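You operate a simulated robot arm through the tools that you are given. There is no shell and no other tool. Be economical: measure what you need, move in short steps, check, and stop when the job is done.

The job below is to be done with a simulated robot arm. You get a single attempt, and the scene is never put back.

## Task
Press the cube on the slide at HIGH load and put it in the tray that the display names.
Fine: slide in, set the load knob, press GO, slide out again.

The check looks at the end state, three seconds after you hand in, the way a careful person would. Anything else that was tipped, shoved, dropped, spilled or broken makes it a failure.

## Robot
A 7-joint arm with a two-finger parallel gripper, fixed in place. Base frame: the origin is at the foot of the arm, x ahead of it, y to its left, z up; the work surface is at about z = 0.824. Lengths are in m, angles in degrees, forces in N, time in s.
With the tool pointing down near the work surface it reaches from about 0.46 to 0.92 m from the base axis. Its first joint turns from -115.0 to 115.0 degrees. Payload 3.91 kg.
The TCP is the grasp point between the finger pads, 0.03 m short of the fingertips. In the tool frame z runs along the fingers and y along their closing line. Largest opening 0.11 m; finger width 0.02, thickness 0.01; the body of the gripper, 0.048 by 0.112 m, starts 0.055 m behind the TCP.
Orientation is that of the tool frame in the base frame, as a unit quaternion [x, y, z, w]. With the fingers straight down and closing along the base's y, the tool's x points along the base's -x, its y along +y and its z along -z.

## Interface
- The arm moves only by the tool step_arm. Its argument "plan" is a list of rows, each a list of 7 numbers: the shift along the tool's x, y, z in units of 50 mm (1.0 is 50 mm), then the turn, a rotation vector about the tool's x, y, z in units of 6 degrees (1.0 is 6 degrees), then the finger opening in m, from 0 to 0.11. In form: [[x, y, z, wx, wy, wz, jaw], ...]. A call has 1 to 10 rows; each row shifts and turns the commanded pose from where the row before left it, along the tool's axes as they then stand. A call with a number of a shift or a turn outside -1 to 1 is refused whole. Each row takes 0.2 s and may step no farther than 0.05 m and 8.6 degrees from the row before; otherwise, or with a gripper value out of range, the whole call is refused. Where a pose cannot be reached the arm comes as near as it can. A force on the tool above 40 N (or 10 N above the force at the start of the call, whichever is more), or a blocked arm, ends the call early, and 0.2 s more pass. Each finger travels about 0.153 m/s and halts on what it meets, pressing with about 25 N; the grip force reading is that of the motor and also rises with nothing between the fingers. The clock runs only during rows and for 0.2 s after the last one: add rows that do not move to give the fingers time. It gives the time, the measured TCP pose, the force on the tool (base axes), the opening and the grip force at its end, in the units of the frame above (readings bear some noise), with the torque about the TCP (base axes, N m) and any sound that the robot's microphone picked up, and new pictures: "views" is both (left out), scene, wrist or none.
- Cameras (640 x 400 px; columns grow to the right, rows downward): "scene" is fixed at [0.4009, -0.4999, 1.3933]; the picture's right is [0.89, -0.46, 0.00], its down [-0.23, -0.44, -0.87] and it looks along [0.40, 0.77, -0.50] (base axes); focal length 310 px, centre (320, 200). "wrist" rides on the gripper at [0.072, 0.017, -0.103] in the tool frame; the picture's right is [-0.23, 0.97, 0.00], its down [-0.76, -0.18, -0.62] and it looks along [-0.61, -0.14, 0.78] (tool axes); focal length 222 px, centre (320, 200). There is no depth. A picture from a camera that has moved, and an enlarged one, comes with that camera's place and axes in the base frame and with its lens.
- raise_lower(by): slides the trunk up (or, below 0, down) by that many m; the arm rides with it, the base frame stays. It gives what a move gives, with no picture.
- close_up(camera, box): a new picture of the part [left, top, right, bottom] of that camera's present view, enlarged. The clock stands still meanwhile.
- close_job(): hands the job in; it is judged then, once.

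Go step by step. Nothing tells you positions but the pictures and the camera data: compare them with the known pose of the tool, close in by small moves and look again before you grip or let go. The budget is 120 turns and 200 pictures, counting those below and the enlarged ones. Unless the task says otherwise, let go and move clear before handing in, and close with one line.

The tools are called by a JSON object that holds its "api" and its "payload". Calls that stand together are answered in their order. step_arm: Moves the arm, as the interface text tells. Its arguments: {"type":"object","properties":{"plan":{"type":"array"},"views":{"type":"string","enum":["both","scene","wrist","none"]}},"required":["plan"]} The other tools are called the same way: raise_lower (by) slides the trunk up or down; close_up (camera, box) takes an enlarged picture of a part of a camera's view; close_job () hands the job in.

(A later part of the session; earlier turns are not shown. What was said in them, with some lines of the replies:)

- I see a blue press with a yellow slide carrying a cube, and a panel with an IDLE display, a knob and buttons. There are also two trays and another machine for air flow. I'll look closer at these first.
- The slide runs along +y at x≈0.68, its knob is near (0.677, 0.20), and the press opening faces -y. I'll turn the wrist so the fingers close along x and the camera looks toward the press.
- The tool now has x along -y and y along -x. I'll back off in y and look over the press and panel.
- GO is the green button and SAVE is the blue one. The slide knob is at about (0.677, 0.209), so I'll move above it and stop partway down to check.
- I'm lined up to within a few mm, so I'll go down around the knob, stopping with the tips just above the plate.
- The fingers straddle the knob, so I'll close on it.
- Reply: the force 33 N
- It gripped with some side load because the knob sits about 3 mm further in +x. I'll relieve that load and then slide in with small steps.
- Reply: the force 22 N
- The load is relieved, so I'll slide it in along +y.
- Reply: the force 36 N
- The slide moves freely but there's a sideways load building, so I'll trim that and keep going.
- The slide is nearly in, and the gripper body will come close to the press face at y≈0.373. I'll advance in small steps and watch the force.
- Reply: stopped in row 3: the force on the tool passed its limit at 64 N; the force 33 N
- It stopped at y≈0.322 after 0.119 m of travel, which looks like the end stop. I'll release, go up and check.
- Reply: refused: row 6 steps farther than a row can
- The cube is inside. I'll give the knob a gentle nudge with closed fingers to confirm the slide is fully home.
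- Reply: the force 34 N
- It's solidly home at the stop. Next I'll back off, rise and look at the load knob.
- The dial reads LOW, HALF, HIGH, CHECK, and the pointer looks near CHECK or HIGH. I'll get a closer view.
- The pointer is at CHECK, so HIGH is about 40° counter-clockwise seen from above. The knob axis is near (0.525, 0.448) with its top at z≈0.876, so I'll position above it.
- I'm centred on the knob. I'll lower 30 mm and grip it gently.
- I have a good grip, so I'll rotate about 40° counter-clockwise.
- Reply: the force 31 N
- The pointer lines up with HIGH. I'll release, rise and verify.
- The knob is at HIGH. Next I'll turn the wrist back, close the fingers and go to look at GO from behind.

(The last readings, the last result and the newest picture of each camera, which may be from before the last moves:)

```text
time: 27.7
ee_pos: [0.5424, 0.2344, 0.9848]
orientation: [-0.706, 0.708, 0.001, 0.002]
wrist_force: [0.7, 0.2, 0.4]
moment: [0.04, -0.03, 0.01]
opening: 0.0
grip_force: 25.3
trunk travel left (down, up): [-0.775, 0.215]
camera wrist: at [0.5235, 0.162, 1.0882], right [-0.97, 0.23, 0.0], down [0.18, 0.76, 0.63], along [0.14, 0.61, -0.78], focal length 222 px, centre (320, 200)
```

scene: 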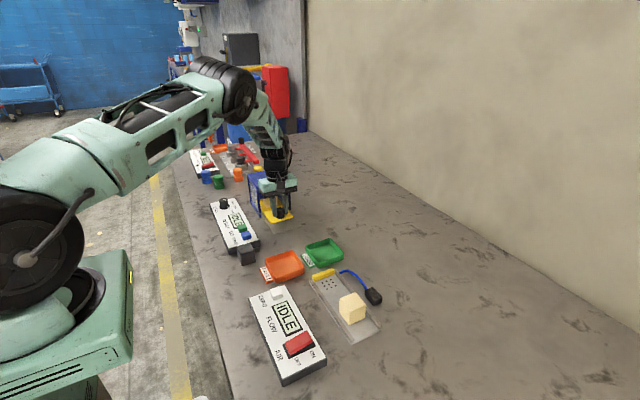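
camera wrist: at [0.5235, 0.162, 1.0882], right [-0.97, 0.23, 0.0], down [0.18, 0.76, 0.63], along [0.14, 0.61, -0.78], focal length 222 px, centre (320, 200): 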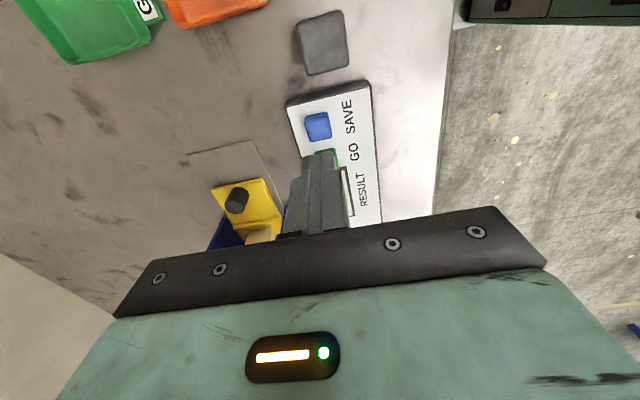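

Blue is at y≈0.242, so GO is near (0.545, 0.284). I'll move above it and check in the scene view.

{"api": "step_arm", "payload": {"plan": [[-0.52, -0.03, 0.4, 0, 0, 0, 0], [-0.5, -0.03, 0.6, 0, 0, 0, 0], [0, 0, 0, 0, 0, 0, 0]], "views": "wrist"}}

{"api": "close_up", "payload": {"camera": "scene", "box": [210, 190, 274, 254]}}

```text
time: 28.5
ee_pos: [0.5461, 0.2874, 0.9346]
orientation: [-0.707, 0.707, 0.002, 0.001]
wrist_force: [-0.3, -1.1, -0.7]
moment: [0.01, -0.03, -0.01]
opening: 0.0
grip_force: 25.0
trunk travel left (down, up): [-0.775, 0.215]
camera wrist: at [0.528, 0.2147, 1.0389], right [-0.97, 0.23, 0.0], down [0.18, 0.76, 0.63], along [0.14, 0.61, -0.78], focal length 222 px, centre (320, 200)
```

wrist: 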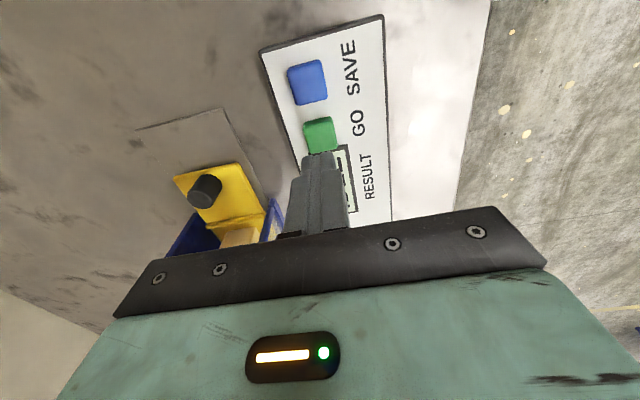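

```text
6.25 times, centred on (242, 222) of scene
camera zoom: at [0.4009, -0.4999, 1.3933], right [0.89, -0.46, 0.0], down [-0.23, -0.44, -0.87], along [0.4, 0.77, -0.5], focal length 1936 px, centre (808, 62)
```

zoom: 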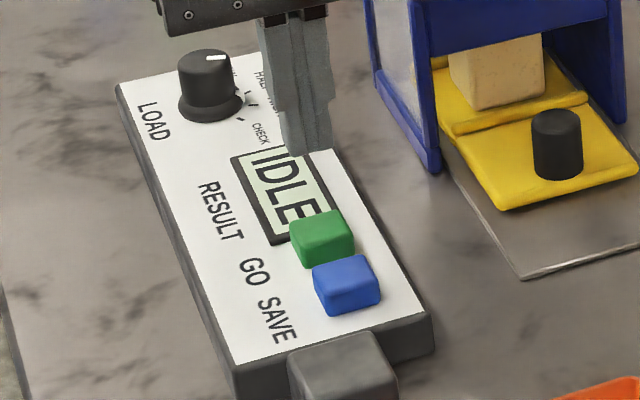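

I'll centre on the green button, which is at (0.544, 0.282), and lower slowly.

{"api": "step_arm", "payload": {"plan": [[0.1, 0.04, 0, 0, 0, 0, 0], [0, 0, 0.4, 0, 0, 0, 0], [0, 0, 0.1, 0, 0, 0, 0], [0, 0, 0.06, 0, 0, 0, 0], [0, 0, 0.06, 0, 0, 0, 0], [0, 0, 0.06, 0, 0, 0, 0]], "views": "none"}}

{"api": "close_up", "payload": {"camera": "scene", "box": [210, 190, 274, 254]}}

```text
time: 29.9
ee_pos: [0.5431, 0.2823, 0.9019]
orientation: [-0.706, 0.708, 0.002, 0.002]
wrist_force: [0.1, 0.2, 0.7]
moment: [-0.02, -0.02, -0.02]
opening: 0.0
grip_force: 24.8
trunk travel left (down, up): [-0.775, 0.215]
```

```text
6.25 times, centred on (242, 222) of scene
camera zoom: at [0.4009, -0.4999, 1.3933], right [0.89, -0.46, 0.0], down [-0.23, -0.44, -0.87], along [0.4, 0.77, -0.5], focal length 1936 px, centre (808, 62)
```

zoom: 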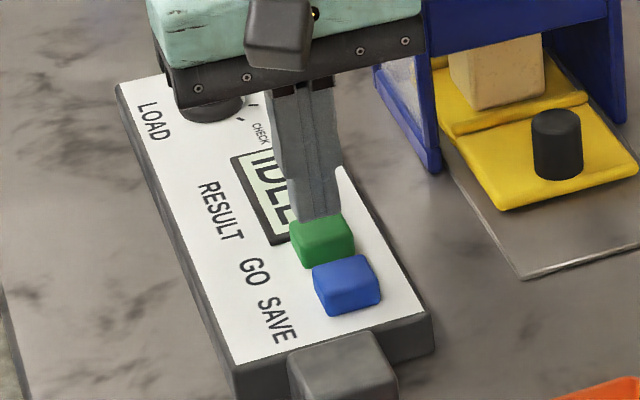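

It's well centred, and contact should come within a few mm. I'll press in small steps.

{"api": "step_arm", "payload": {"plan": [[0, 0, 0.06, 0, 0, 0, 0], [0, 0, 0.06, 0, 0, 0, 0], [0, 0, 0.06, 0, 0, 0, 0]], "views": "none"}}

```text
time: 30.7
ee_pos: [0.544, 0.2813, 0.8924]
orientation: [-0.706, 0.708, 0.002, 0.002]
wrist_force: [0.3, -0.3, 0.5]
moment: [0.0, -0.02, -0.01]
opening: 0.0
grip_force: 24.9
trunk travel left (down, up): [-0.775, 0.215]
```

{"api": "step_arm", "payload": {"plan": [[0, 0, 0.05, 0, 0, 0, 0], [0, 0, 0.05, 0, 0, 0, 0]], "views": "none"}}

{"api": "close_up", "payload": {"camera": "scene", "box": [210, 190, 274, 254]}}

```text
time: 31.3
ee_pos: [0.5432, 0.2814, 0.889]
orientation: [0.707, -0.707, -0.002, -0.002]
wrist_force: [0.0, -1.4, 0.8]
moment: [-0.03, 0.01, -0.01]
opening: 0.0
grip_force: 25.0
trunk travel left (down, up): [-0.775, 0.215]
```

```text
6.25 times, centred on (242, 222) of scene
camera zoom: at [0.4009, -0.4999, 1.3933], right [0.89, -0.46, 0.0], down [-0.23, -0.44, -0.87], along [0.4, 0.77, -0.5], focal length 1936 px, centre (808, 62)
```

zoom: 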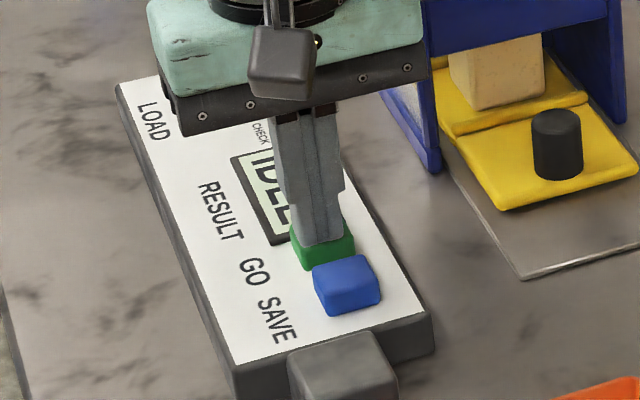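

{"api": "step_arm", "payload": {"plan": [[0, 0, 0.05, 0, 0, 0, 0], [0, 0, 0.05, 0, 0, 0, 0]], "views": "none"}}

```text
time: 31.9
ee_pos: [0.5443, 0.2826, 0.8826]
orientation: [-0.706, 0.708, 0.002, 0.002]
wrist_force: [3.0, -0.4, 4.4]
moment: [0.01, -0.06, 0.01]
opening: 0.0
grip_force: 24.5
trunk travel left (down, up): [-0.775, 0.215]
heard: click
```

I heard a click, so GO is pressed. I'll raise and watch the press and display.

{"api": "step_arm", "payload": {"plan": [[0, 0, -0.6, 0, 0, 0, 0], [0, 0, -0.8, 0, 0, 0, 0], [0, 0, -0.8, 0, 0, 0, 0], [0.6, -0.6, -0.3, 0, 0, 0, 0.06], [0.6, -0.6, 0, 0, 0, 0, 0.06], [0, -0.8, 0, 0, 0, 0, 0.06]], "views": "none"}}

{"api": "close_up", "payload": {"camera": "scene", "box": [200, 170, 328, 250]}}

```text
time: 33.3
ee_pos: [0.6422, 0.2182, 1.0069]
orientation: [-0.707, 0.707, 0.002, 0.002]
wrist_force: [-0.2, 0.6, -0.3]
moment: [0.01, -0.02, 0.0]
opening: 0.0599
grip_force: 0.0
trunk travel left (down, up): [-0.775, 0.215]
```

```text
5.00 times, centred on (264, 210) of scene
camera zoom: at [0.4009, -0.4999, 1.3933], right [0.89, -0.46, 0.0], down [-0.23, -0.44, -0.87], along [0.4, 0.77, -0.5], focal length 1548 px, centre (600, 150)
```

zoom: 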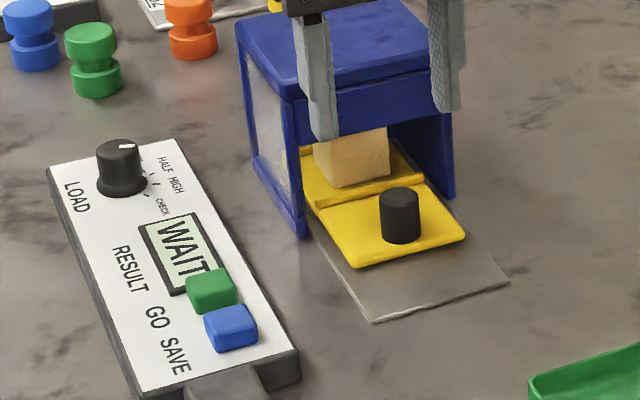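

The display says WAIT, so I'll wait for the result.

{"api": "step_arm", "payload": {"plan": [[0, 0, 0, 0, 0, 0, 0.06], [0, 0, 0, 0, 0, 0, 0.06], [0, 0, 0, 0, 0, 0, 0.06], [0, 0, 0, 0, 0, 0, 0.06], [0, 0, 0, 0, 0, 0, 0.06], [0, 0, 0, 0, 0, 0, 0.06], [0, 0, 0, 0, 0, 0, 0.06], [0, 0, 0, 0, 0, 0, 0.06], [0, 0, 0, 0, 0, 0, 0.06], [0, 0, 0, 0, 0, 0, 0.06]], "views": "none"}}

{"api": "close_up", "payload": {"camera": "scene", "box": [200, 170, 328, 250]}}

```text
time: 35.5
ee_pos: [0.6413, 0.2198, 1.0086]
orientation: [-0.706, 0.708, 0.002, 0.002]
wrist_force: [-0.6, 0.8, 0.7]
moment: [0.01, 0.0, 0.01]
opening: 0.06
grip_force: 0.1
trunk travel left (down, up): [-0.775, 0.215]
```

```text
5.00 times, centred on (264, 210) of scene
camera zoom: at [0.4009, -0.4999, 1.3933], right [0.89, -0.46, 0.0], down [-0.23, -0.44, -0.87], along [0.4, 0.77, -0.5], focal length 1548 px, centre (600, 150)
```

zoom: 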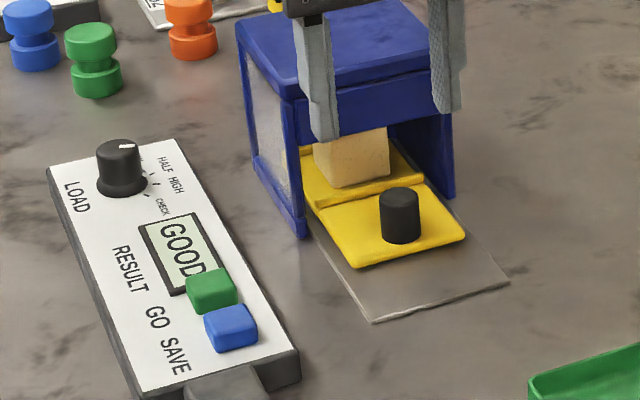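

The display says GOOD, so the green tray it is. Next I'll grip the slide knob at about (0.680, 0.322) again and pull it out.

{"api": "step_arm", "payload": {"plan": [[-0.7, -0.38, 0, 0, 0, 0, 0.05], [-0.7, -0.38, 0, 0, 0, 0, 0.05], [-0.66, 0, 0.5, 0, 0, 0, 0.05], [0, 0, 0.9, 0, 0, 0, 0.05], [0, 0, 0.7, 0, 0, 0, 0.05], [0, 0, 0.5, 0, 0, 0, 0.05], [0, 0, 0, 0, 0, 0, 0.05]], "views": "wrist"}}

{"api": "close_up", "payload": {"camera": "scene", "box": [220, 160, 320, 235]}}

```text
time: 37.1
ee_pos: [0.6814, 0.3256, 0.8808]
orientation: [-0.706, 0.708, 0.003, 0.004]
wrist_force: [-3.9, -6.3, 20.8]
moment: [1.3, 0.11, 0.26]
opening: 0.0502
grip_force: 0.0
trunk travel left (down, up): [-0.775, 0.215]
camera wrist: at [0.6636, 0.2519, 0.9838], right [-0.97, 0.23, 0.0], down [0.18, 0.76, 0.63], along [0.14, 0.61, -0.78], focal length 222 px, centre (320, 200)
```

wrist: 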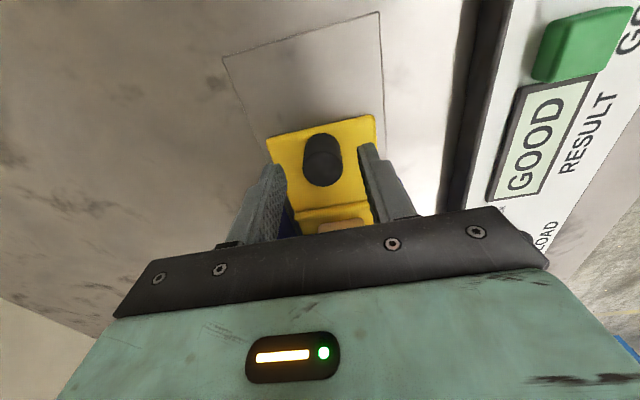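

```text
5.33 times, centred on (270, 198) of scene
camera zoom: at [0.4009, -0.4999, 1.3933], right [0.89, -0.46, 0.0], down [-0.23, -0.44, -0.87], along [0.4, 0.77, -0.5], focal length 1652 px, centre (587, 213)
```

zoom: 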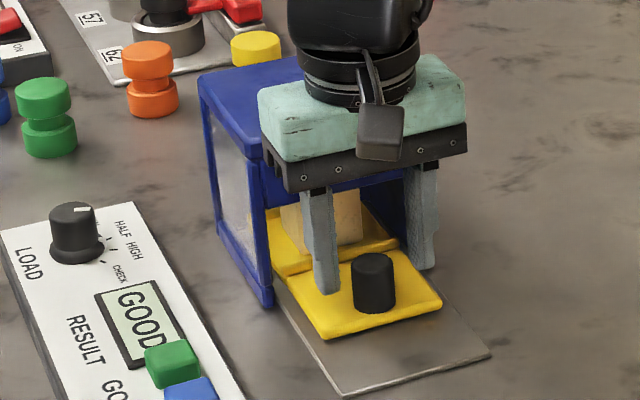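

The gripper body is touching the press's top front edge. I'll lift off, lean the tool about 12° so the body tilts away from the press, and then re-approach.

{"api": "step_arm", "payload": {"plan": [[0, 0, -0.6, 0, 0, 0, 0.05], [0.4, 0, -0.4, 0, 0, 0, 0.05], [0, 0, 0, 0, -1, 0, 0.05], [0, 0, 0, 0, -1, 0, 0.05], [0, 0, 0, 0, 0, 0, 0.05]]}}

{"api": "close_up", "payload": {"camera": "scene", "box": [220, 160, 320, 235]}}

```text
time: 38.3
ee_pos: [0.6824, 0.3043, 0.9281]
orientation: [-0.702, 0.704, 0.077, 0.076]
wrist_force: [0.0, -0.5, 0.1]
moment: [0.02, 0.0, -0.02]
opening: 0.05
grip_force: 0.0
trunk travel left (down, up): [-0.775, 0.215]
camera wrist: at [0.6631, 0.2126, 1.0138], right [-0.97, 0.22, 0.05], down [0.18, 0.61, 0.77], along [0.14, 0.76, -0.63], focal length 222 px, centre (320, 200)
```

scene: 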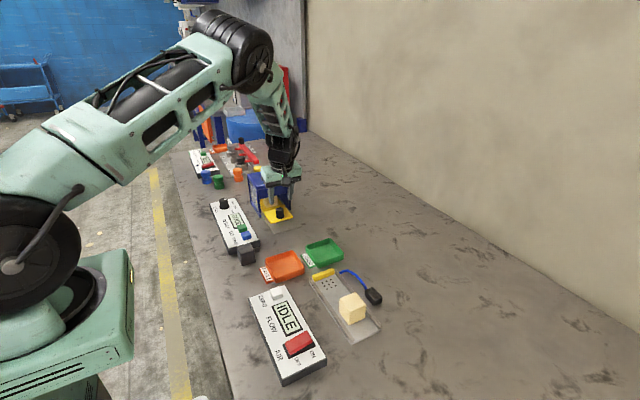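
wrist: 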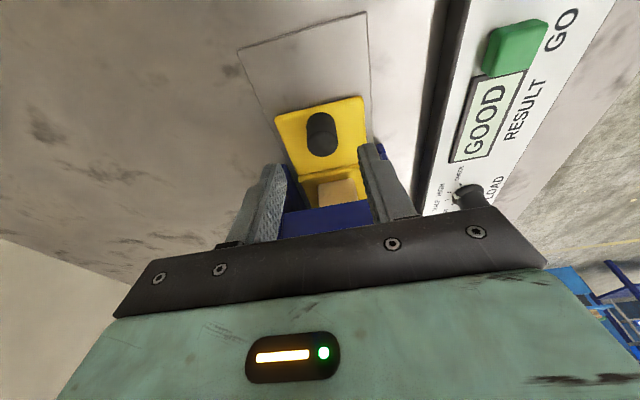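

```text
5.33 times, centred on (270, 198) of scene
camera zoom: at [0.4009, -0.4999, 1.3933], right [0.89, -0.46, 0.0], down [-0.23, -0.44, -0.87], along [0.4, 0.77, -0.5], focal length 1652 px, centre (587, 213)
```

zoom: 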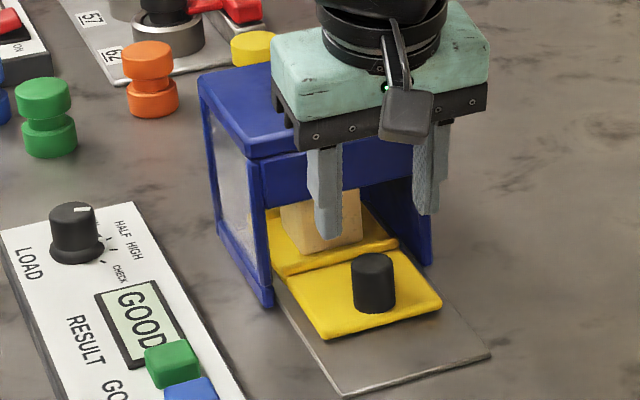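

The tool is tilted and the knob is at (0.680, 0.319). I'll slide down along the tool axis around it.

{"api": "step_arm", "payload": {"plan": [[-0.05, 0.04, 0.5, 0, 0, 0, 0.05], [0, 0, 0.4, 0, 0, 0, 0.05], [0, 0, 0.14, 0, 0, 0, 0.05], [0, 0, 0, 0, 0, 0, 0.05]], "views": "wrist"}}

{"api": "close_up", "payload": {"camera": "scene", "box": [220, 160, 320, 235]}}

```text
time: 39.3
ee_pos: [0.6782, 0.3179, 0.8778]
orientation: [-0.702, 0.704, 0.077, 0.075]
wrist_force: [0.9, 0.2, 0.2]
moment: [-0.02, 0.0, 0.02]
opening: 0.0502
grip_force: 0.1
trunk travel left (down, up): [-0.775, 0.215]
camera wrist: at [0.6601, 0.2254, 0.9639], right [-0.97, 0.22, 0.05], down [0.18, 0.61, 0.77], along [0.14, 0.76, -0.64], focal length 222 px, centre (320, 200)
```

wrist: 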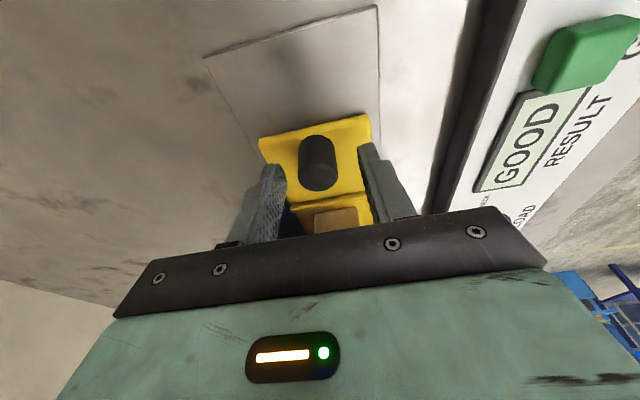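

```text
5.33 times, centred on (270, 198) of scene
camera zoom: at [0.4009, -0.4999, 1.3933], right [0.89, -0.46, 0.0], down [-0.23, -0.44, -0.87], along [0.4, 0.77, -0.5], focal length 1652 px, centre (587, 213)
```

zoom: 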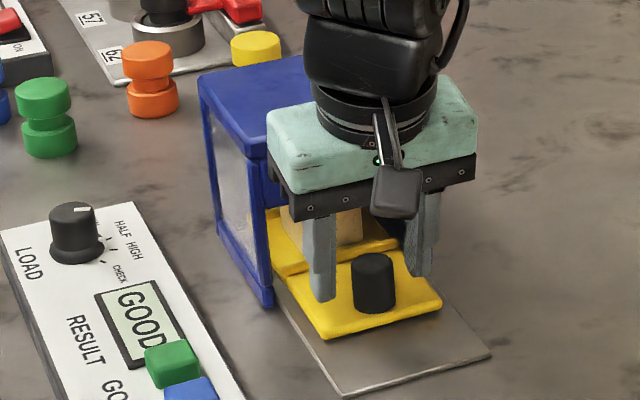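

{"api": "step_arm", "payload": {"plan": [[0, -0.02, 0.06, 0, 0, 0, 0.05], [0, 0, 0, 0, 0, 0, 0.02], [0, 0, 0, 0, 0, 0, 0.015], [0, 0, 0, 0, 0, 0, 0.015]], "views": "none"}}

```text
time: 40.3
ee_pos: [0.68, 0.3179, 0.8752]
orientation: [-0.702, 0.704, 0.075, 0.077]
wrist_force: [4.8, -0.6, -3.3]
moment: [-0.07, -0.59, -0.03]
opening: 0.0254
grip_force: 45.3
trunk travel left (down, up): [-0.775, 0.215]
```

I have a clean grip, so I'll pull the slide out along -y.

{"api": "step_arm", "payload": {"plan": [[0.293, 0, -0.0645, 0, 0, 0, 0.015], [0.293, 0, -0.0645, 0, 0, 0, 0.015], [0.293, 0, -0.0645, 0, 0, 0, 0.015], [0.293, 0, -0.0645, 0, 0, 0, 0.015]], "views": "none"}}

```text
time: 41.3
ee_pos: [0.6801, 0.2586, 0.8752]
orientation: [-0.702, 0.703, 0.076, 0.076]
wrist_force: [1.5, 0.8, 6.4]
moment: [-0.78, -0.32, 0.01]
opening: 0.0254
grip_force: 45.0
trunk travel left (down, up): [-0.775, 0.215]
```

{"api": "step_arm", "payload": {"plan": [[0.293, 0, -0.0645, 0, 0, 0, 0.015], [0.293, 0, -0.0645, 0, 0, 0, 0.015], [0.2, 0, -0.044, 0, 0, 0, 0.015], [0.15, 0, -0.033, 0, 0, 0, 0.015]]}}

{"api": "close_up", "payload": {"camera": "scene", "box": [220, 160, 348, 240]}}

```text
time: 42.3
ee_pos: [0.6803, 0.2107, 0.8759]
orientation: [-0.702, 0.704, 0.076, 0.076]
wrist_force: [-0.2, -0.8, -0.2]
moment: [1.01, -0.49, 0.04]
opening: 0.0256
grip_force: 45.0
trunk travel left (down, up): [-0.775, 0.215]
camera wrist: at [0.6619, 0.1192, 0.9611], right [-0.97, 0.22, 0.05], down [0.18, 0.61, 0.77], along [0.14, 0.76, -0.64], focal length 222 px, centre (320, 200)
```

scene: 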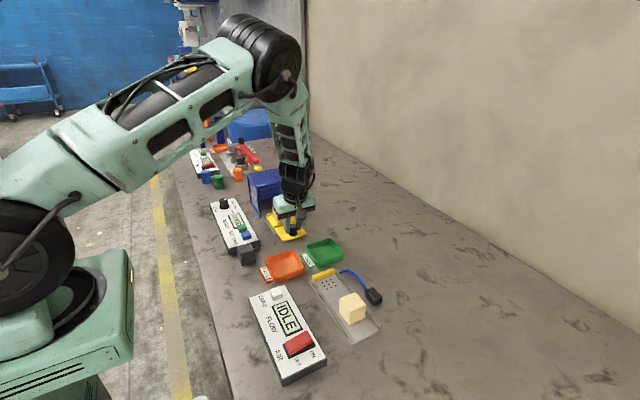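
wrist: 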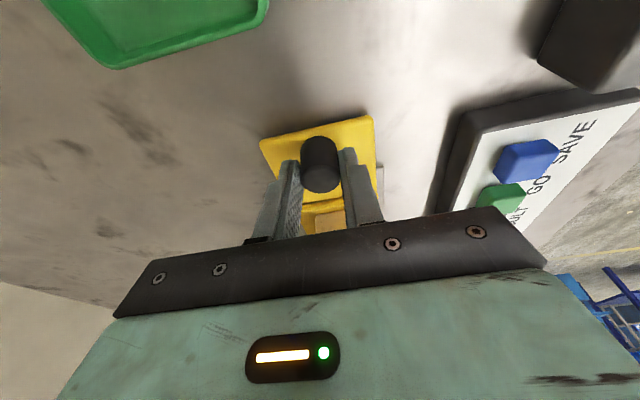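

```text
5.00 times, centred on (284, 200) of scene
camera zoom: at [0.4009, -0.4999, 1.3933], right [0.89, -0.46, 0.0], down [-0.23, -0.44, -0.87], along [0.4, 0.77, -0.5], focal length 1548 px, centre (500, 200)
```

zoom: 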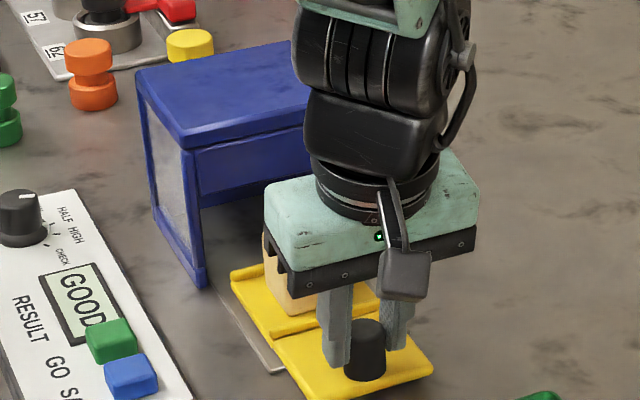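

It's nearly back to where it started, so I'll ease out the last few mm.

{"api": "step_arm", "payload": {"plan": [[0.06, 0, -0.013, 0, 0, 0, 0.015], [0.06, 0, -0.013, 0, 0, 0, 0.015], [0, 0, 0, 0, 0, 0, 0.015]], "views": "none"}}

```text
time: 43.1
ee_pos: [0.6794, 0.2041, 0.8744]
orientation: [0.703, -0.703, -0.075, -0.074]
wrist_force: [-1.4, -2.4, 0.8]
moment: [0.12, -0.39, -0.03]
opening: 0.0255
grip_force: 45.4
trunk travel left (down, up): [-0.775, 0.215]
```

{"api": "step_arm", "payload": {"plan": [[0.05, 0, -0.011, 0, 0, 0, 0.015], [0, 0, 0, 0, 0, 0, 0.015]], "views": "none"}}

```text
time: 43.7
ee_pos: [0.6797, 0.2029, 0.8755]
orientation: [-0.703, 0.704, 0.076, 0.075]
wrist_force: [0.0, 3.7, -2.9]
moment: [-0.59, -0.41, -0.01]
opening: 0.0254
grip_force: 44.3
trunk travel left (down, up): [-0.775, 0.215]
```

The slide is out. I'll release, rise, level the tool and look at the cube.

{"api": "step_arm", "payload": {"plan": [[0, 0, 0, 0, 0, 0, 0.06], [0, 0, 0, 0, 0, 0, 0.06], [0, 0, -0.7, 0, 0, 0, 0.06], [0, 0, -0.9, 0, 0, 0, 0.08], [0, 0, -0.6, 0, 1, 0, 0.08], [0, 0, 0, 0, 1.05, 0, 0.08], [0, 0, 0, 0, 0, 0, 0.08]]}}

{"api": "close_up", "payload": {"camera": "scene", "box": [220, 160, 348, 240]}}

{"api": "close_up", "payload": {"camera": "wrist", "box": [240, 90, 400, 240]}}

```text
refused: 1.05 is not a number from -1 to 1
```

```text
5.00 times, centred on (284, 200) of scene
camera zoom: at [0.4009, -0.4999, 1.3933], right [0.89, -0.46, 0.0], down [-0.23, -0.44, -0.87], along [0.4, 0.77, -0.5], focal length 1548 px, centre (500, 200)
```

zoom: 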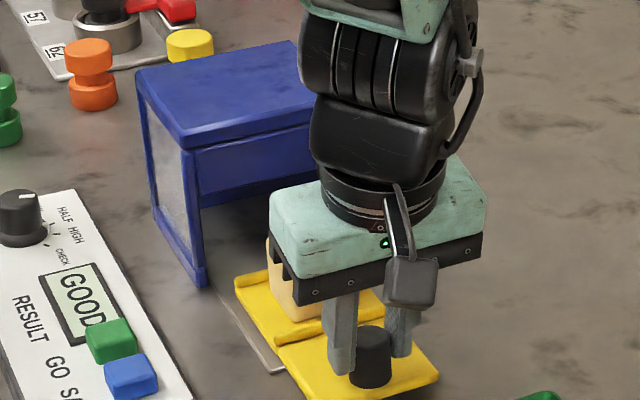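

```text
2.67 times, centred on (320, 165) of wrist
camera zoom: at [0.6619, 0.1109, 0.9611], right [-0.97, 0.22, 0.05], down [0.18, 0.61, 0.77], along [0.14, 0.76, -0.63], focal length 592 px, centre (320, 293)
```

zoom: 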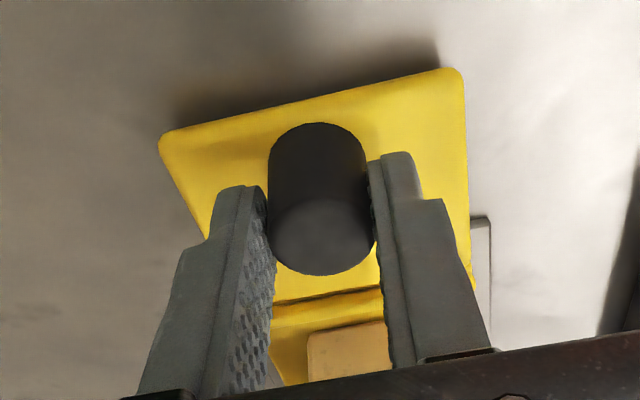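

{"api": "step_arm", "payload": {"plan": [[0, 0, 0, 0, 0, 0, 0.06], [0, 0, 0, 0, 0, 0, 0.06], [0, 0, -0.7, 0, 0, 0, 0.06], [0, 0, -0.9, 0, 0, 0, 0.08], [0, 0, -0.6, 0, 1, 0, 0.08], [0, 0, 0, 0, 1, 0, 0.08], [0, 0, 0, 0, 0.06, 0, 0.08]]}}

{"api": "close_up", "payload": {"camera": "scene", "box": [220, 160, 348, 240]}}

{"api": "close_up", "payload": {"camera": "wrist", "box": [240, 90, 400, 240]}}

```text
time: 45.3
ee_pos: [0.6803, 0.178, 0.9827]
orientation: [-0.706, 0.708, -0.001, -0.001]
wrist_force: [-0.1, -1.1, -0.4]
moment: [0.03, 0.02, 0.01]
opening: 0.08
grip_force: 0.2
trunk travel left (down, up): [-0.775, 0.215]
camera wrist: at [0.6619, 0.1069, 1.0865], right [-0.97, 0.23, 0.0], down [0.18, 0.76, 0.62], along [0.14, 0.61, -0.78], focal length 222 px, centre (320, 200)
```

scene: 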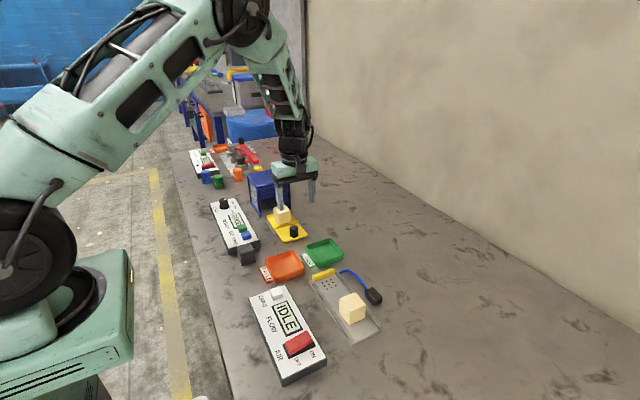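
wrist: 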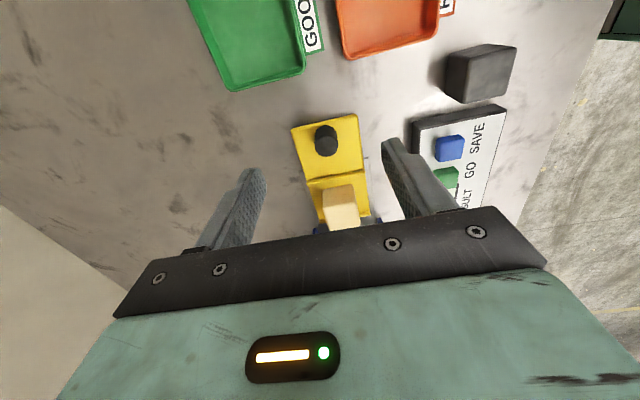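

```text
5.00 times, centred on (284, 200) of scene
camera zoom: at [0.4009, -0.4999, 1.3933], right [0.89, -0.46, 0.0], down [-0.23, -0.44, -0.87], along [0.4, 0.77, -0.5], focal length 1548 px, centre (500, 200)
```

zoom: 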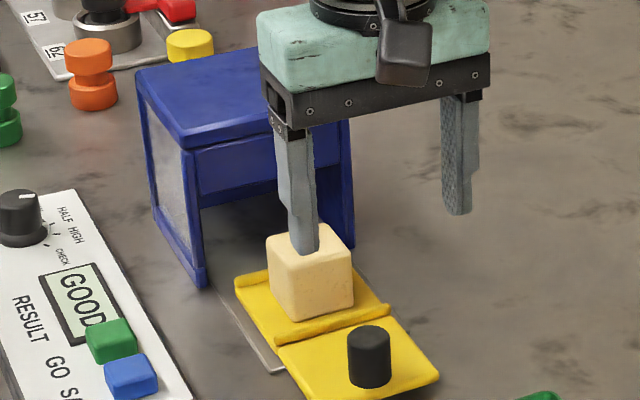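

```text
2.67 times, centred on (320, 165) of wrist
camera zoom: at [0.6619, 0.1069, 1.0865], right [-0.97, 0.23, 0.0], down [0.18, 0.76, 0.62], along [0.14, 0.61, -0.78], focal length 592 px, centre (320, 293)
```

zoom: 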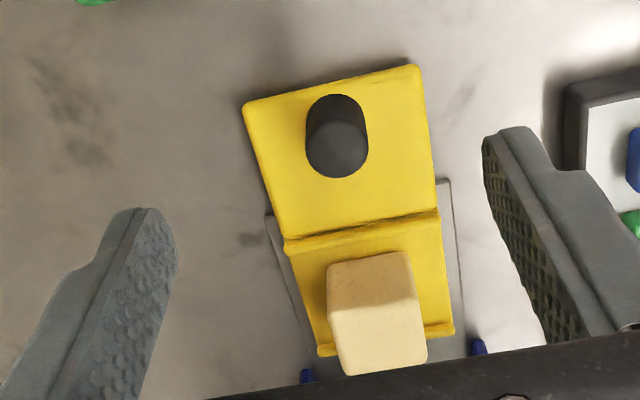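

The cube is at about (0.679, 0.306) on the slide. I'll go above it.

{"api": "step_arm", "payload": {"plan": [[-0.9, 0, 0, 0, 0, 0, 0.075], [-0.9, 0, 0, 0, 0, 0, 0.075], [-0.76, 0, 0.3, 0, 0, 0, 0.075], [0, 0, 0.75, 0, 0, 0, 0.075], [0, 0, 0, 0, 0, 0, 0.075]], "views": "wrist"}}

{"api": "close_up", "payload": {"camera": "scene", "box": [220, 160, 348, 240]}}

```text
time: 46.5
ee_pos: [0.6811, 0.3075, 0.9268]
orientation: [-0.706, 0.708, 0.0, 0.0]
wrist_force: [-0.3, -0.2, 0.3]
moment: [-0.02, -0.04, 0.01]
opening: 0.0751
grip_force: 0.0
trunk travel left (down, up): [-0.775, 0.215]
camera wrist: at [0.6628, 0.2367, 1.0317], right [-0.97, 0.23, 0.0], down [0.18, 0.76, 0.62], along [0.14, 0.61, -0.78], focal length 222 px, centre (320, 200)
```

wrist: 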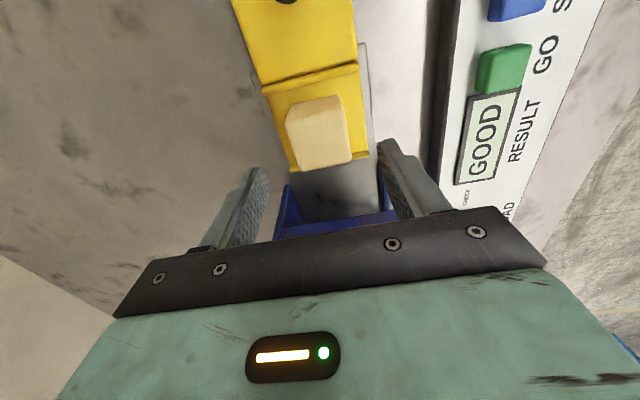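

```text
5.00 times, centred on (284, 200) of scene
camera zoom: at [0.4009, -0.4999, 1.3933], right [0.89, -0.46, 0.0], down [-0.23, -0.44, -0.87], along [0.4, 0.77, -0.5], focal length 1548 px, centre (500, 200)
```

zoom: 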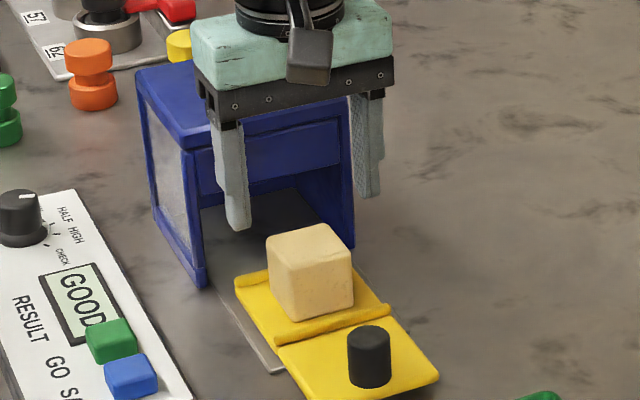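

The cube is about 45 mm, with its centre near (0.677, 0.300). I'll correct for that, lower and recheck.

{"api": "step_arm", "payload": {"plan": [[0.15, 0.07, 0.2, 0, 0, 0, 0.075], [0, 0, 0.45, 0, 0, 0, 0.075], [0, 0, 0.4, 0, 0, 0, 0.075], [0, 0, 0, 0, 0, 0, 0.075]], "views": "wrist"}}

{"api": "close_up", "payload": {"camera": "scene", "box": [220, 160, 348, 240]}}

```text
time: 47.5
ee_pos: [0.6771, 0.3, 0.8776]
orientation: [-0.707, 0.707, -0.001, 0.0]
wrist_force: [-0.4, -0.7, -0.3]
moment: [0.01, 0.02, -0.03]
opening: 0.0749
grip_force: 0.1
trunk travel left (down, up): [-0.775, 0.215]
camera wrist: at [0.6596, 0.2283, 0.9809], right [-0.97, 0.23, 0.0], down [0.18, 0.76, 0.62], along [0.14, 0.61, -0.78], focal length 222 px, centre (320, 200)
```

wrist: 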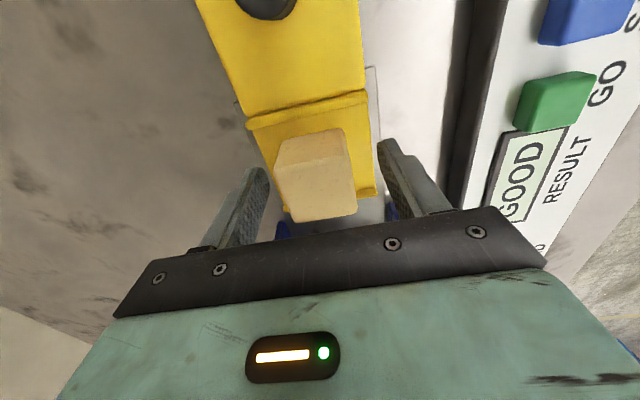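

```text
5.00 times, centred on (284, 200) of scene
camera zoom: at [0.4009, -0.4999, 1.3933], right [0.89, -0.46, 0.0], down [-0.23, -0.44, -0.87], along [0.4, 0.77, -0.5], focal length 1548 px, centre (500, 200)
```

zoom: 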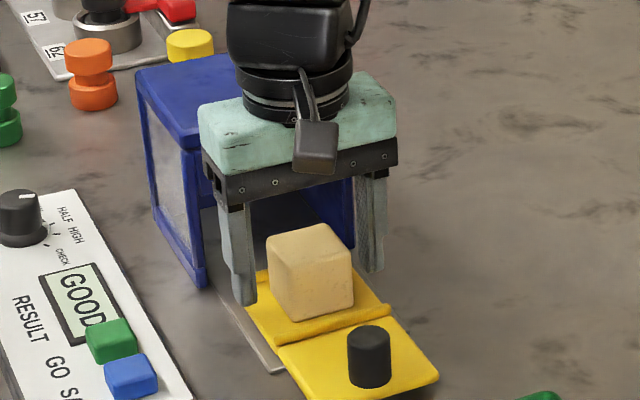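

The fingers straddle the cube, so I'll close on it.

{"api": "step_arm", "payload": {"plan": [[0.04, 0, 0.08, 0, 0, 0, 0.075], [0, 0, 0, 0, 0, 0, 0.05], [0, 0, 0, 0, 0, 0, 0.038], [0, 0, 0, 0, 0, 0, 0.038]], "views": "none"}}

```text
time: 48.5
ee_pos: [0.6769, 0.2988, 0.8727]
orientation: [-0.707, 0.707, 0.0, 0.0]
wrist_force: [0.1, 0.3, 0.9]
moment: [0.02, 0.03, 0.01]
opening: 0.0432
grip_force: 24.6
trunk travel left (down, up): [-0.775, 0.215]
```

The cube is gripped at 43 mm. I'll lift it straight up and look.

{"api": "step_arm", "payload": {"plan": [[0, 0, -0.3, 0, 0, 0, 0.038], [0, 0, -0.5, 0, 0, 0, 0.038], [0, 0, -0.8, 0, 0, 0, 0.038], [0.6, 0, -0.6, 0, 0, 0, 0.038], [0, 0, 0, 0, 0, 0, 0.038]]}}

{"api": "close_up", "payload": {"camera": "scene", "box": [220, 150, 380, 270]}}

```text
time: 49.7
ee_pos: [0.6774, 0.2667, 0.9834]
orientation: [-0.707, 0.708, 0.0, -0.001]
wrist_force: [0.8, 0.6, -0.2]
moment: [-0.03, 0.0, -0.01]
opening: 0.043
grip_force: 24.9
trunk travel left (down, up): [-0.775, 0.215]
camera wrist: at [0.6588, 0.1953, 1.0873], right [-0.97, 0.23, 0.0], down [0.18, 0.76, 0.62], along [0.14, 0.61, -0.78], focal length 222 px, centre (320, 200)
```

scene: 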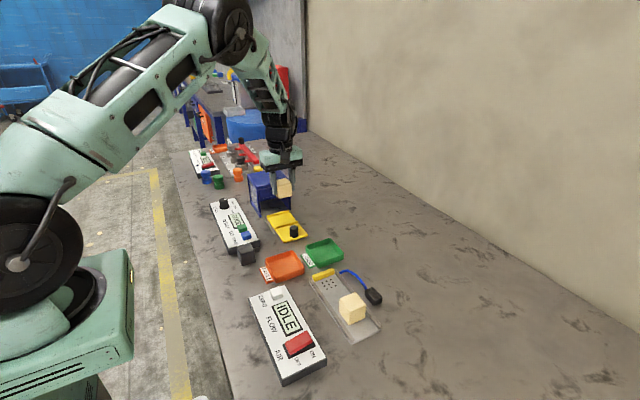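
wrist: 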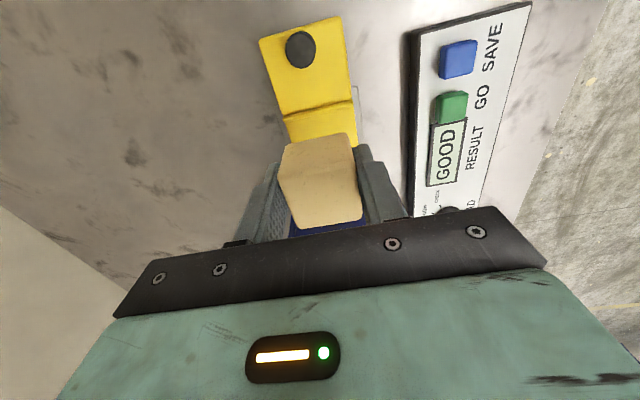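

```text
3.33 times, centred on (300, 210) of scene
camera zoom: at [0.4009, -0.4999, 1.3933], right [0.89, -0.46, 0.0], down [-0.23, -0.44, -0.87], along [0.4, 0.77, -0.5], focal length 1032 px, centre (387, 167)
```

zoom: 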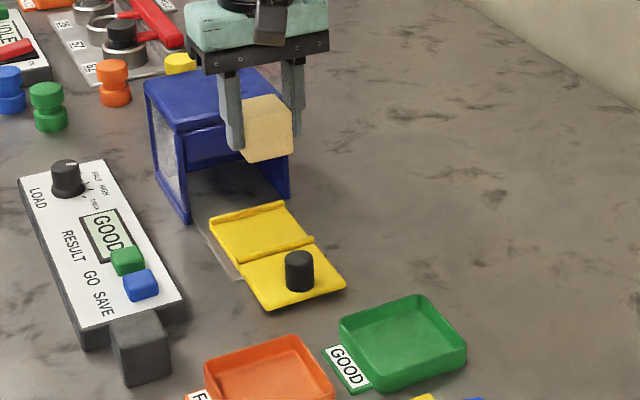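

The cube is held. I'll head toward the green tray, stopping a little short to get a fix on it.

{"api": "step_arm", "payload": {"plan": [[0.9, -0.27, 0, 0, 0, 0, 0.038], [0.9, -0.27, 0, 0, 0, 0, 0.038], [0.7, -0.27, 0, 0, 0, 0, 0.038], [0, 0, 0, 0, 0, 0, 0.038]], "views": "wrist"}}

{"api": "close_up", "payload": {"camera": "scene", "box": [250, 190, 378, 290]}}

```text
time: 50.7
ee_pos: [0.7179, 0.1425, 0.9823]
orientation: [-0.706, 0.708, 0.0, -0.001]
wrist_force: [-0.1, 1.2, -0.7]
moment: [0.01, 0.01, -0.03]
opening: 0.0434
grip_force: 24.9
trunk travel left (down, up): [-0.775, 0.215]
camera wrist: at [0.6999, 0.0711, 1.0861], right [-0.97, 0.23, 0.0], down [0.18, 0.76, 0.62], along [0.14, 0.61, -0.78], focal length 222 px, centre (320, 200)
```

wrist: 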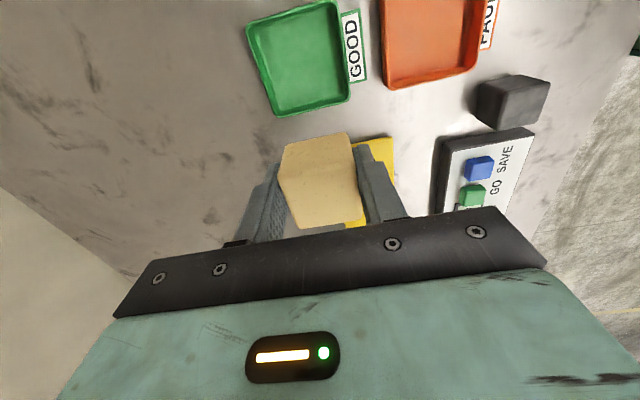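

```text
4.00 times, centred on (314, 240) of scene
camera zoom: at [0.4009, -0.4999, 1.3933], right [0.89, -0.46, 0.0], down [-0.23, -0.44, -0.87], along [0.4, 0.77, -0.5], focal length 1239 px, centre (344, 40)
```

zoom: 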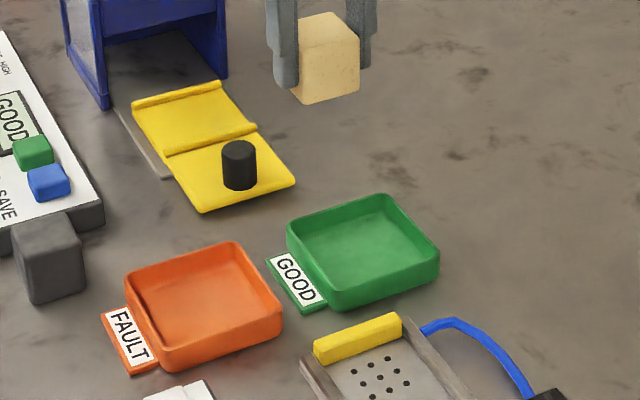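

The tray spans x≈0.683–0.765 and y≈0.06–0.137, so its centre is about (0.723, 0.095). I'll move over it and lower partway.

{"api": "step_arm", "payload": {"plan": [[0.9, -0.1, 0, 0, 0, 0, 0.038], [0, 0, 0.6, 0, 0, 0, 0.038], [0, 0, 0.6, 0, 0, 0, 0.038], [0, 0, 0.3, 0, 0, 0, 0.038], [0, 0, 0, 0, 0, 0, 0.038]], "views": "wrist"}}

{"api": "close_up", "payload": {"camera": "scene", "box": [280, 210, 376, 282]}}

```text
time: 51.9
ee_pos: [0.7217, 0.0985, 0.9072]
orientation: [-0.707, 0.707, 0.0, 0.0]
wrist_force: [-0.1, -0.2, -0.5]
moment: [0.03, 0.02, -0.04]
opening: 0.0432
grip_force: 25.0
trunk travel left (down, up): [-0.775, 0.215]
camera wrist: at [0.7041, 0.0265, 1.0115], right [-0.97, 0.23, 0.0], down [0.18, 0.76, 0.62], along [0.14, 0.61, -0.78], focal length 222 px, centre (320, 200)
```

wrist: 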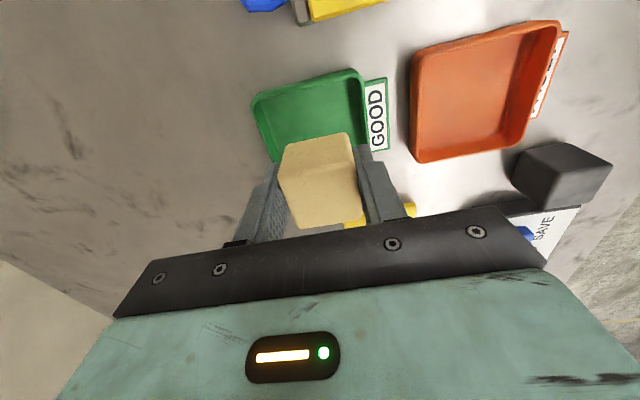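

```text
5.56 times, centred on (328, 246) of scene
camera zoom: at [0.4009, -0.4999, 1.3933], right [0.89, -0.46, 0.0], down [-0.23, -0.44, -0.87], along [0.4, 0.77, -0.5], focal length 1721 px, centre (276, -56)
```

zoom: 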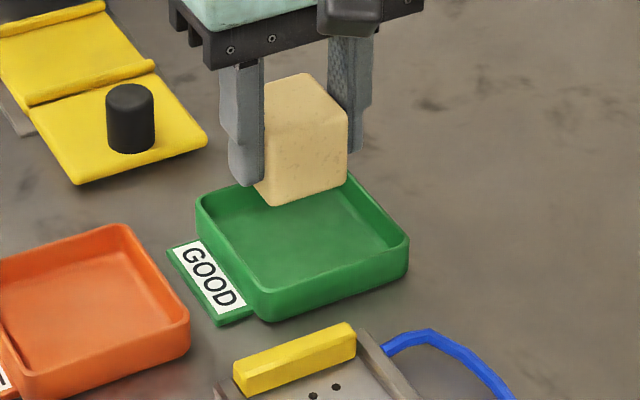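

The cube is aligned over the tray, so I'll lower it gently.

{"api": "step_arm", "payload": {"plan": [[0, 0, 0.3, 0, 0, 0, 0.038], [0, 0, 0.2, 0, 0, 0, 0.038], [0, 0, 0.06, 0, 0, 0, 0.038], [0, 0, 0, 0, 0, 0, 0.038]], "views": "none"}}

{"api": "close_up", "payload": {"camera": "scene", "box": [280, 210, 376, 282]}}

```text
time: 52.9
ee_pos: [0.7216, 0.0987, 0.8801]
orientation: [-0.706, 0.708, -0.001, -0.001]
wrist_force: [0.5, -0.7, 0.1]
moment: [0.01, -0.01, -0.01]
opening: 0.0429
grip_force: 24.9
trunk travel left (down, up): [-0.775, 0.215]
```

```text
5.56 times, centred on (328, 246) of scene
camera zoom: at [0.4009, -0.4999, 1.3933], right [0.89, -0.46, 0.0], down [-0.23, -0.44, -0.87], along [0.4, 0.77, -0.5], focal length 1721 px, centre (276, -56)
```

zoom: 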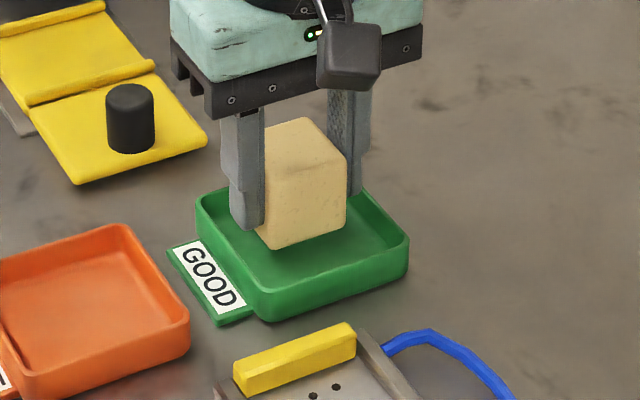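

{"api": "step_arm", "payload": {"plan": [[0.06, 0, 0.06, 0, 0, 0, 0.038], [0, 0, 0.06, 0, 0, 0, 0.038], [0, 0, 0, 0, 0, 0, 0.038]], "views": "none"}}

```text
time: 53.7
ee_pos: [0.7232, 0.0944, 0.8746]
orientation: [-0.706, 0.708, 0.001, -0.001]
wrist_force: [-0.3, -0.4, 0.1]
moment: [0.01, -0.02, 0.01]
opening: 0.0432
grip_force: 24.8
trunk travel left (down, up): [-0.775, 0.215]
```

{"api": "step_arm", "payload": {"plan": [[0, 0, 0.05, 0, 0, 0, 0.038], [0, 0, 0.05, 0, 0, 0, 0.038], [0, 0, 0, 0, 0, 0, 0.038]], "views": "none"}}

{"api": "close_up", "payload": {"camera": "scene", "box": [280, 210, 376, 282]}}

```text
time: 54.5
ee_pos: [0.7221, 0.0943, 0.8693]
orientation: [-0.706, 0.708, 0.0, 0.0]
wrist_force: [0.3, 0.2, -0.8]
moment: [-0.01, -0.02, 0.01]
opening: 0.0429
grip_force: 25.5
trunk travel left (down, up): [-0.775, 0.215]
```

```text
5.56 times, centred on (328, 246) of scene
camera zoom: at [0.4009, -0.4999, 1.3933], right [0.89, -0.46, 0.0], down [-0.23, -0.44, -0.87], along [0.4, 0.77, -0.5], focal length 1721 px, centre (276, -56)
```

zoom: 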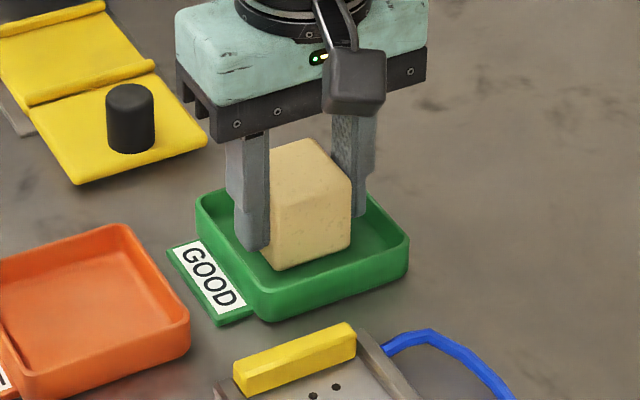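

{"api": "step_arm", "payload": {"plan": [[0, 0, 0.04, 0, 0, 0, 0.038], [0, 0, 0.04, 0, 0, 0, 0.038], [0, 0, 0, 0, 0, 0, 0.038]], "views": "none"}}

```text
time: 55.3
ee_pos: [0.7219, 0.0929, 0.8655]
orientation: [-0.707, 0.708, 0.0, -0.001]
wrist_force: [-0.6, -1.0, -0.4]
moment: [-0.02, 0.0, 0.03]
opening: 0.0434
grip_force: 25.2
trunk travel left (down, up): [-0.775, 0.215]
```

{"api": "step_arm", "payload": {"plan": [[0, 0, 0.04, 0, 0, 0, 0.038], [0, 0, 0.02, 0, 0, 0, 0.038], [0, 0, 0, 0, 0, 0, 0.038]], "views": "none"}}

{"api": "close_up", "payload": {"camera": "scene", "box": [280, 210, 376, 282]}}

```text
time: 56.1
ee_pos: [0.7226, 0.0948, 0.8643]
orientation: [-0.707, 0.707, -0.001, 0.001]
wrist_force: [-1.0, -2.0, 21.7]
moment: [-0.03, 0.03, 0.01]
opening: 0.0434
grip_force: 24.6
trunk travel left (down, up): [-0.775, 0.215]
```

```text
5.56 times, centred on (328, 246) of scene
camera zoom: at [0.4009, -0.4999, 1.3933], right [0.89, -0.46, 0.0], down [-0.23, -0.44, -0.87], along [0.4, 0.77, -0.5], focal length 1721 px, centre (276, -56)
```

zoom: 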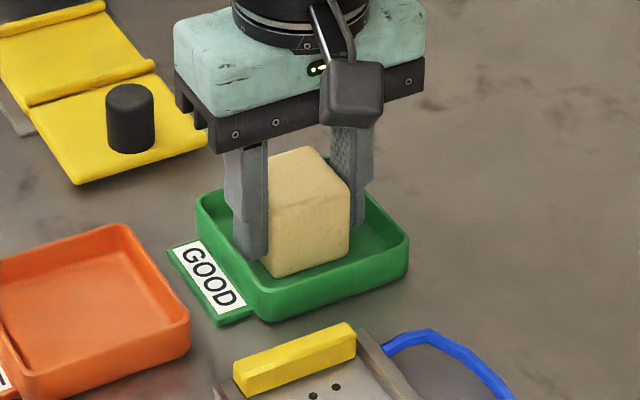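

The cube rests on the tray floor. I'll raise 1.5 mm to take the pressure off, open only slightly so the fingers miss the rim, and go up.

{"api": "step_arm", "payload": {"plan": [[0, 0, -0.03, 0, 0, 0, 0.038], [0, 0, 0, 0, 0, 0, 0.052], [0, 0, 0, 0, 0, 0, 0.052], [0, 0, -0.3, 0, 0, 0, 0.052], [0, 0, -0.7, 0, 0, 0, 0.052], [0, 0, -0.9, 0, 0, 0, 0.052], [0, 0, -0.9, 0, 0, 0, 0.052], [-0.8, 0, -0.5, 0, 0, 0, 0.052], [0, 0, 0, 0, 0, 0, 0.052]]}}

{"api": "close_up", "payload": {"camera": "scene", "box": [200, 170, 392, 290]}}

```text
time: 58.1
ee_pos: [0.7229, 0.1325, 1.0306]
orientation: [-0.707, 0.708, 0.0, -0.001]
wrist_force: [-0.5, 0.5, -0.3]
moment: [-0.04, 0.03, 0.01]
opening: 0.052
grip_force: 0.1
trunk travel left (down, up): [-0.775, 0.215]
camera wrist: at [0.7043, 0.0621, 1.1347], right [-0.97, 0.23, 0.0], down [0.18, 0.76, 0.62], along [0.14, 0.61, -0.78], focal length 222 px, centre (320, 200)
```

scene: 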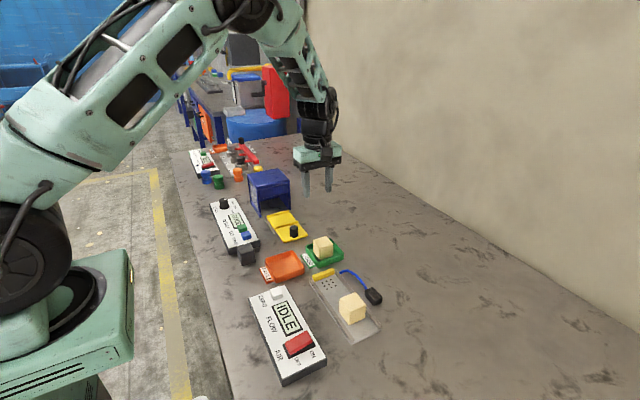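
wrist: 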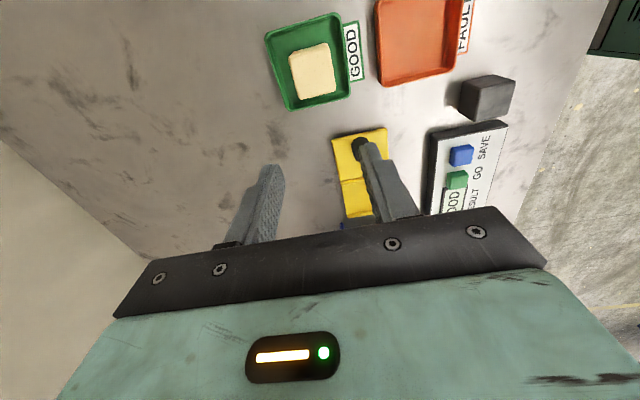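

```text
3.33 times, centred on (296, 230) of scene
camera zoom: at [0.4009, -0.4999, 1.3933], right [0.89, -0.46, 0.0], down [-0.23, -0.44, -0.87], along [0.4, 0.77, -0.5], focal length 1032 px, centre (400, 100)
```

zoom: 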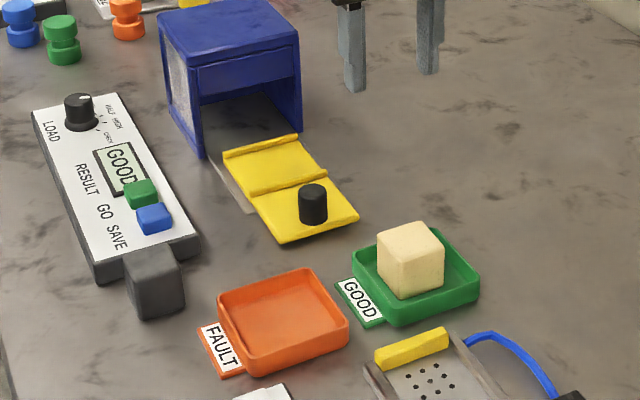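

The cube sits flat in the GOOD tray, the slide is out, the load knob is at HIGH and the arm is clear. Everything else I can see is in place, so I'm handing in.

{"api": "close_job", "payload": {}}

```text
The job is handed in.
```

I pressed the cube at HIGH load, the display read GOOD, and the cube is now in the green GOOD tray with the slide back out. While I was going back for the slide knob, the gripper briefly touched the press's top front edge with about 20 N, but nothing appeared to move.
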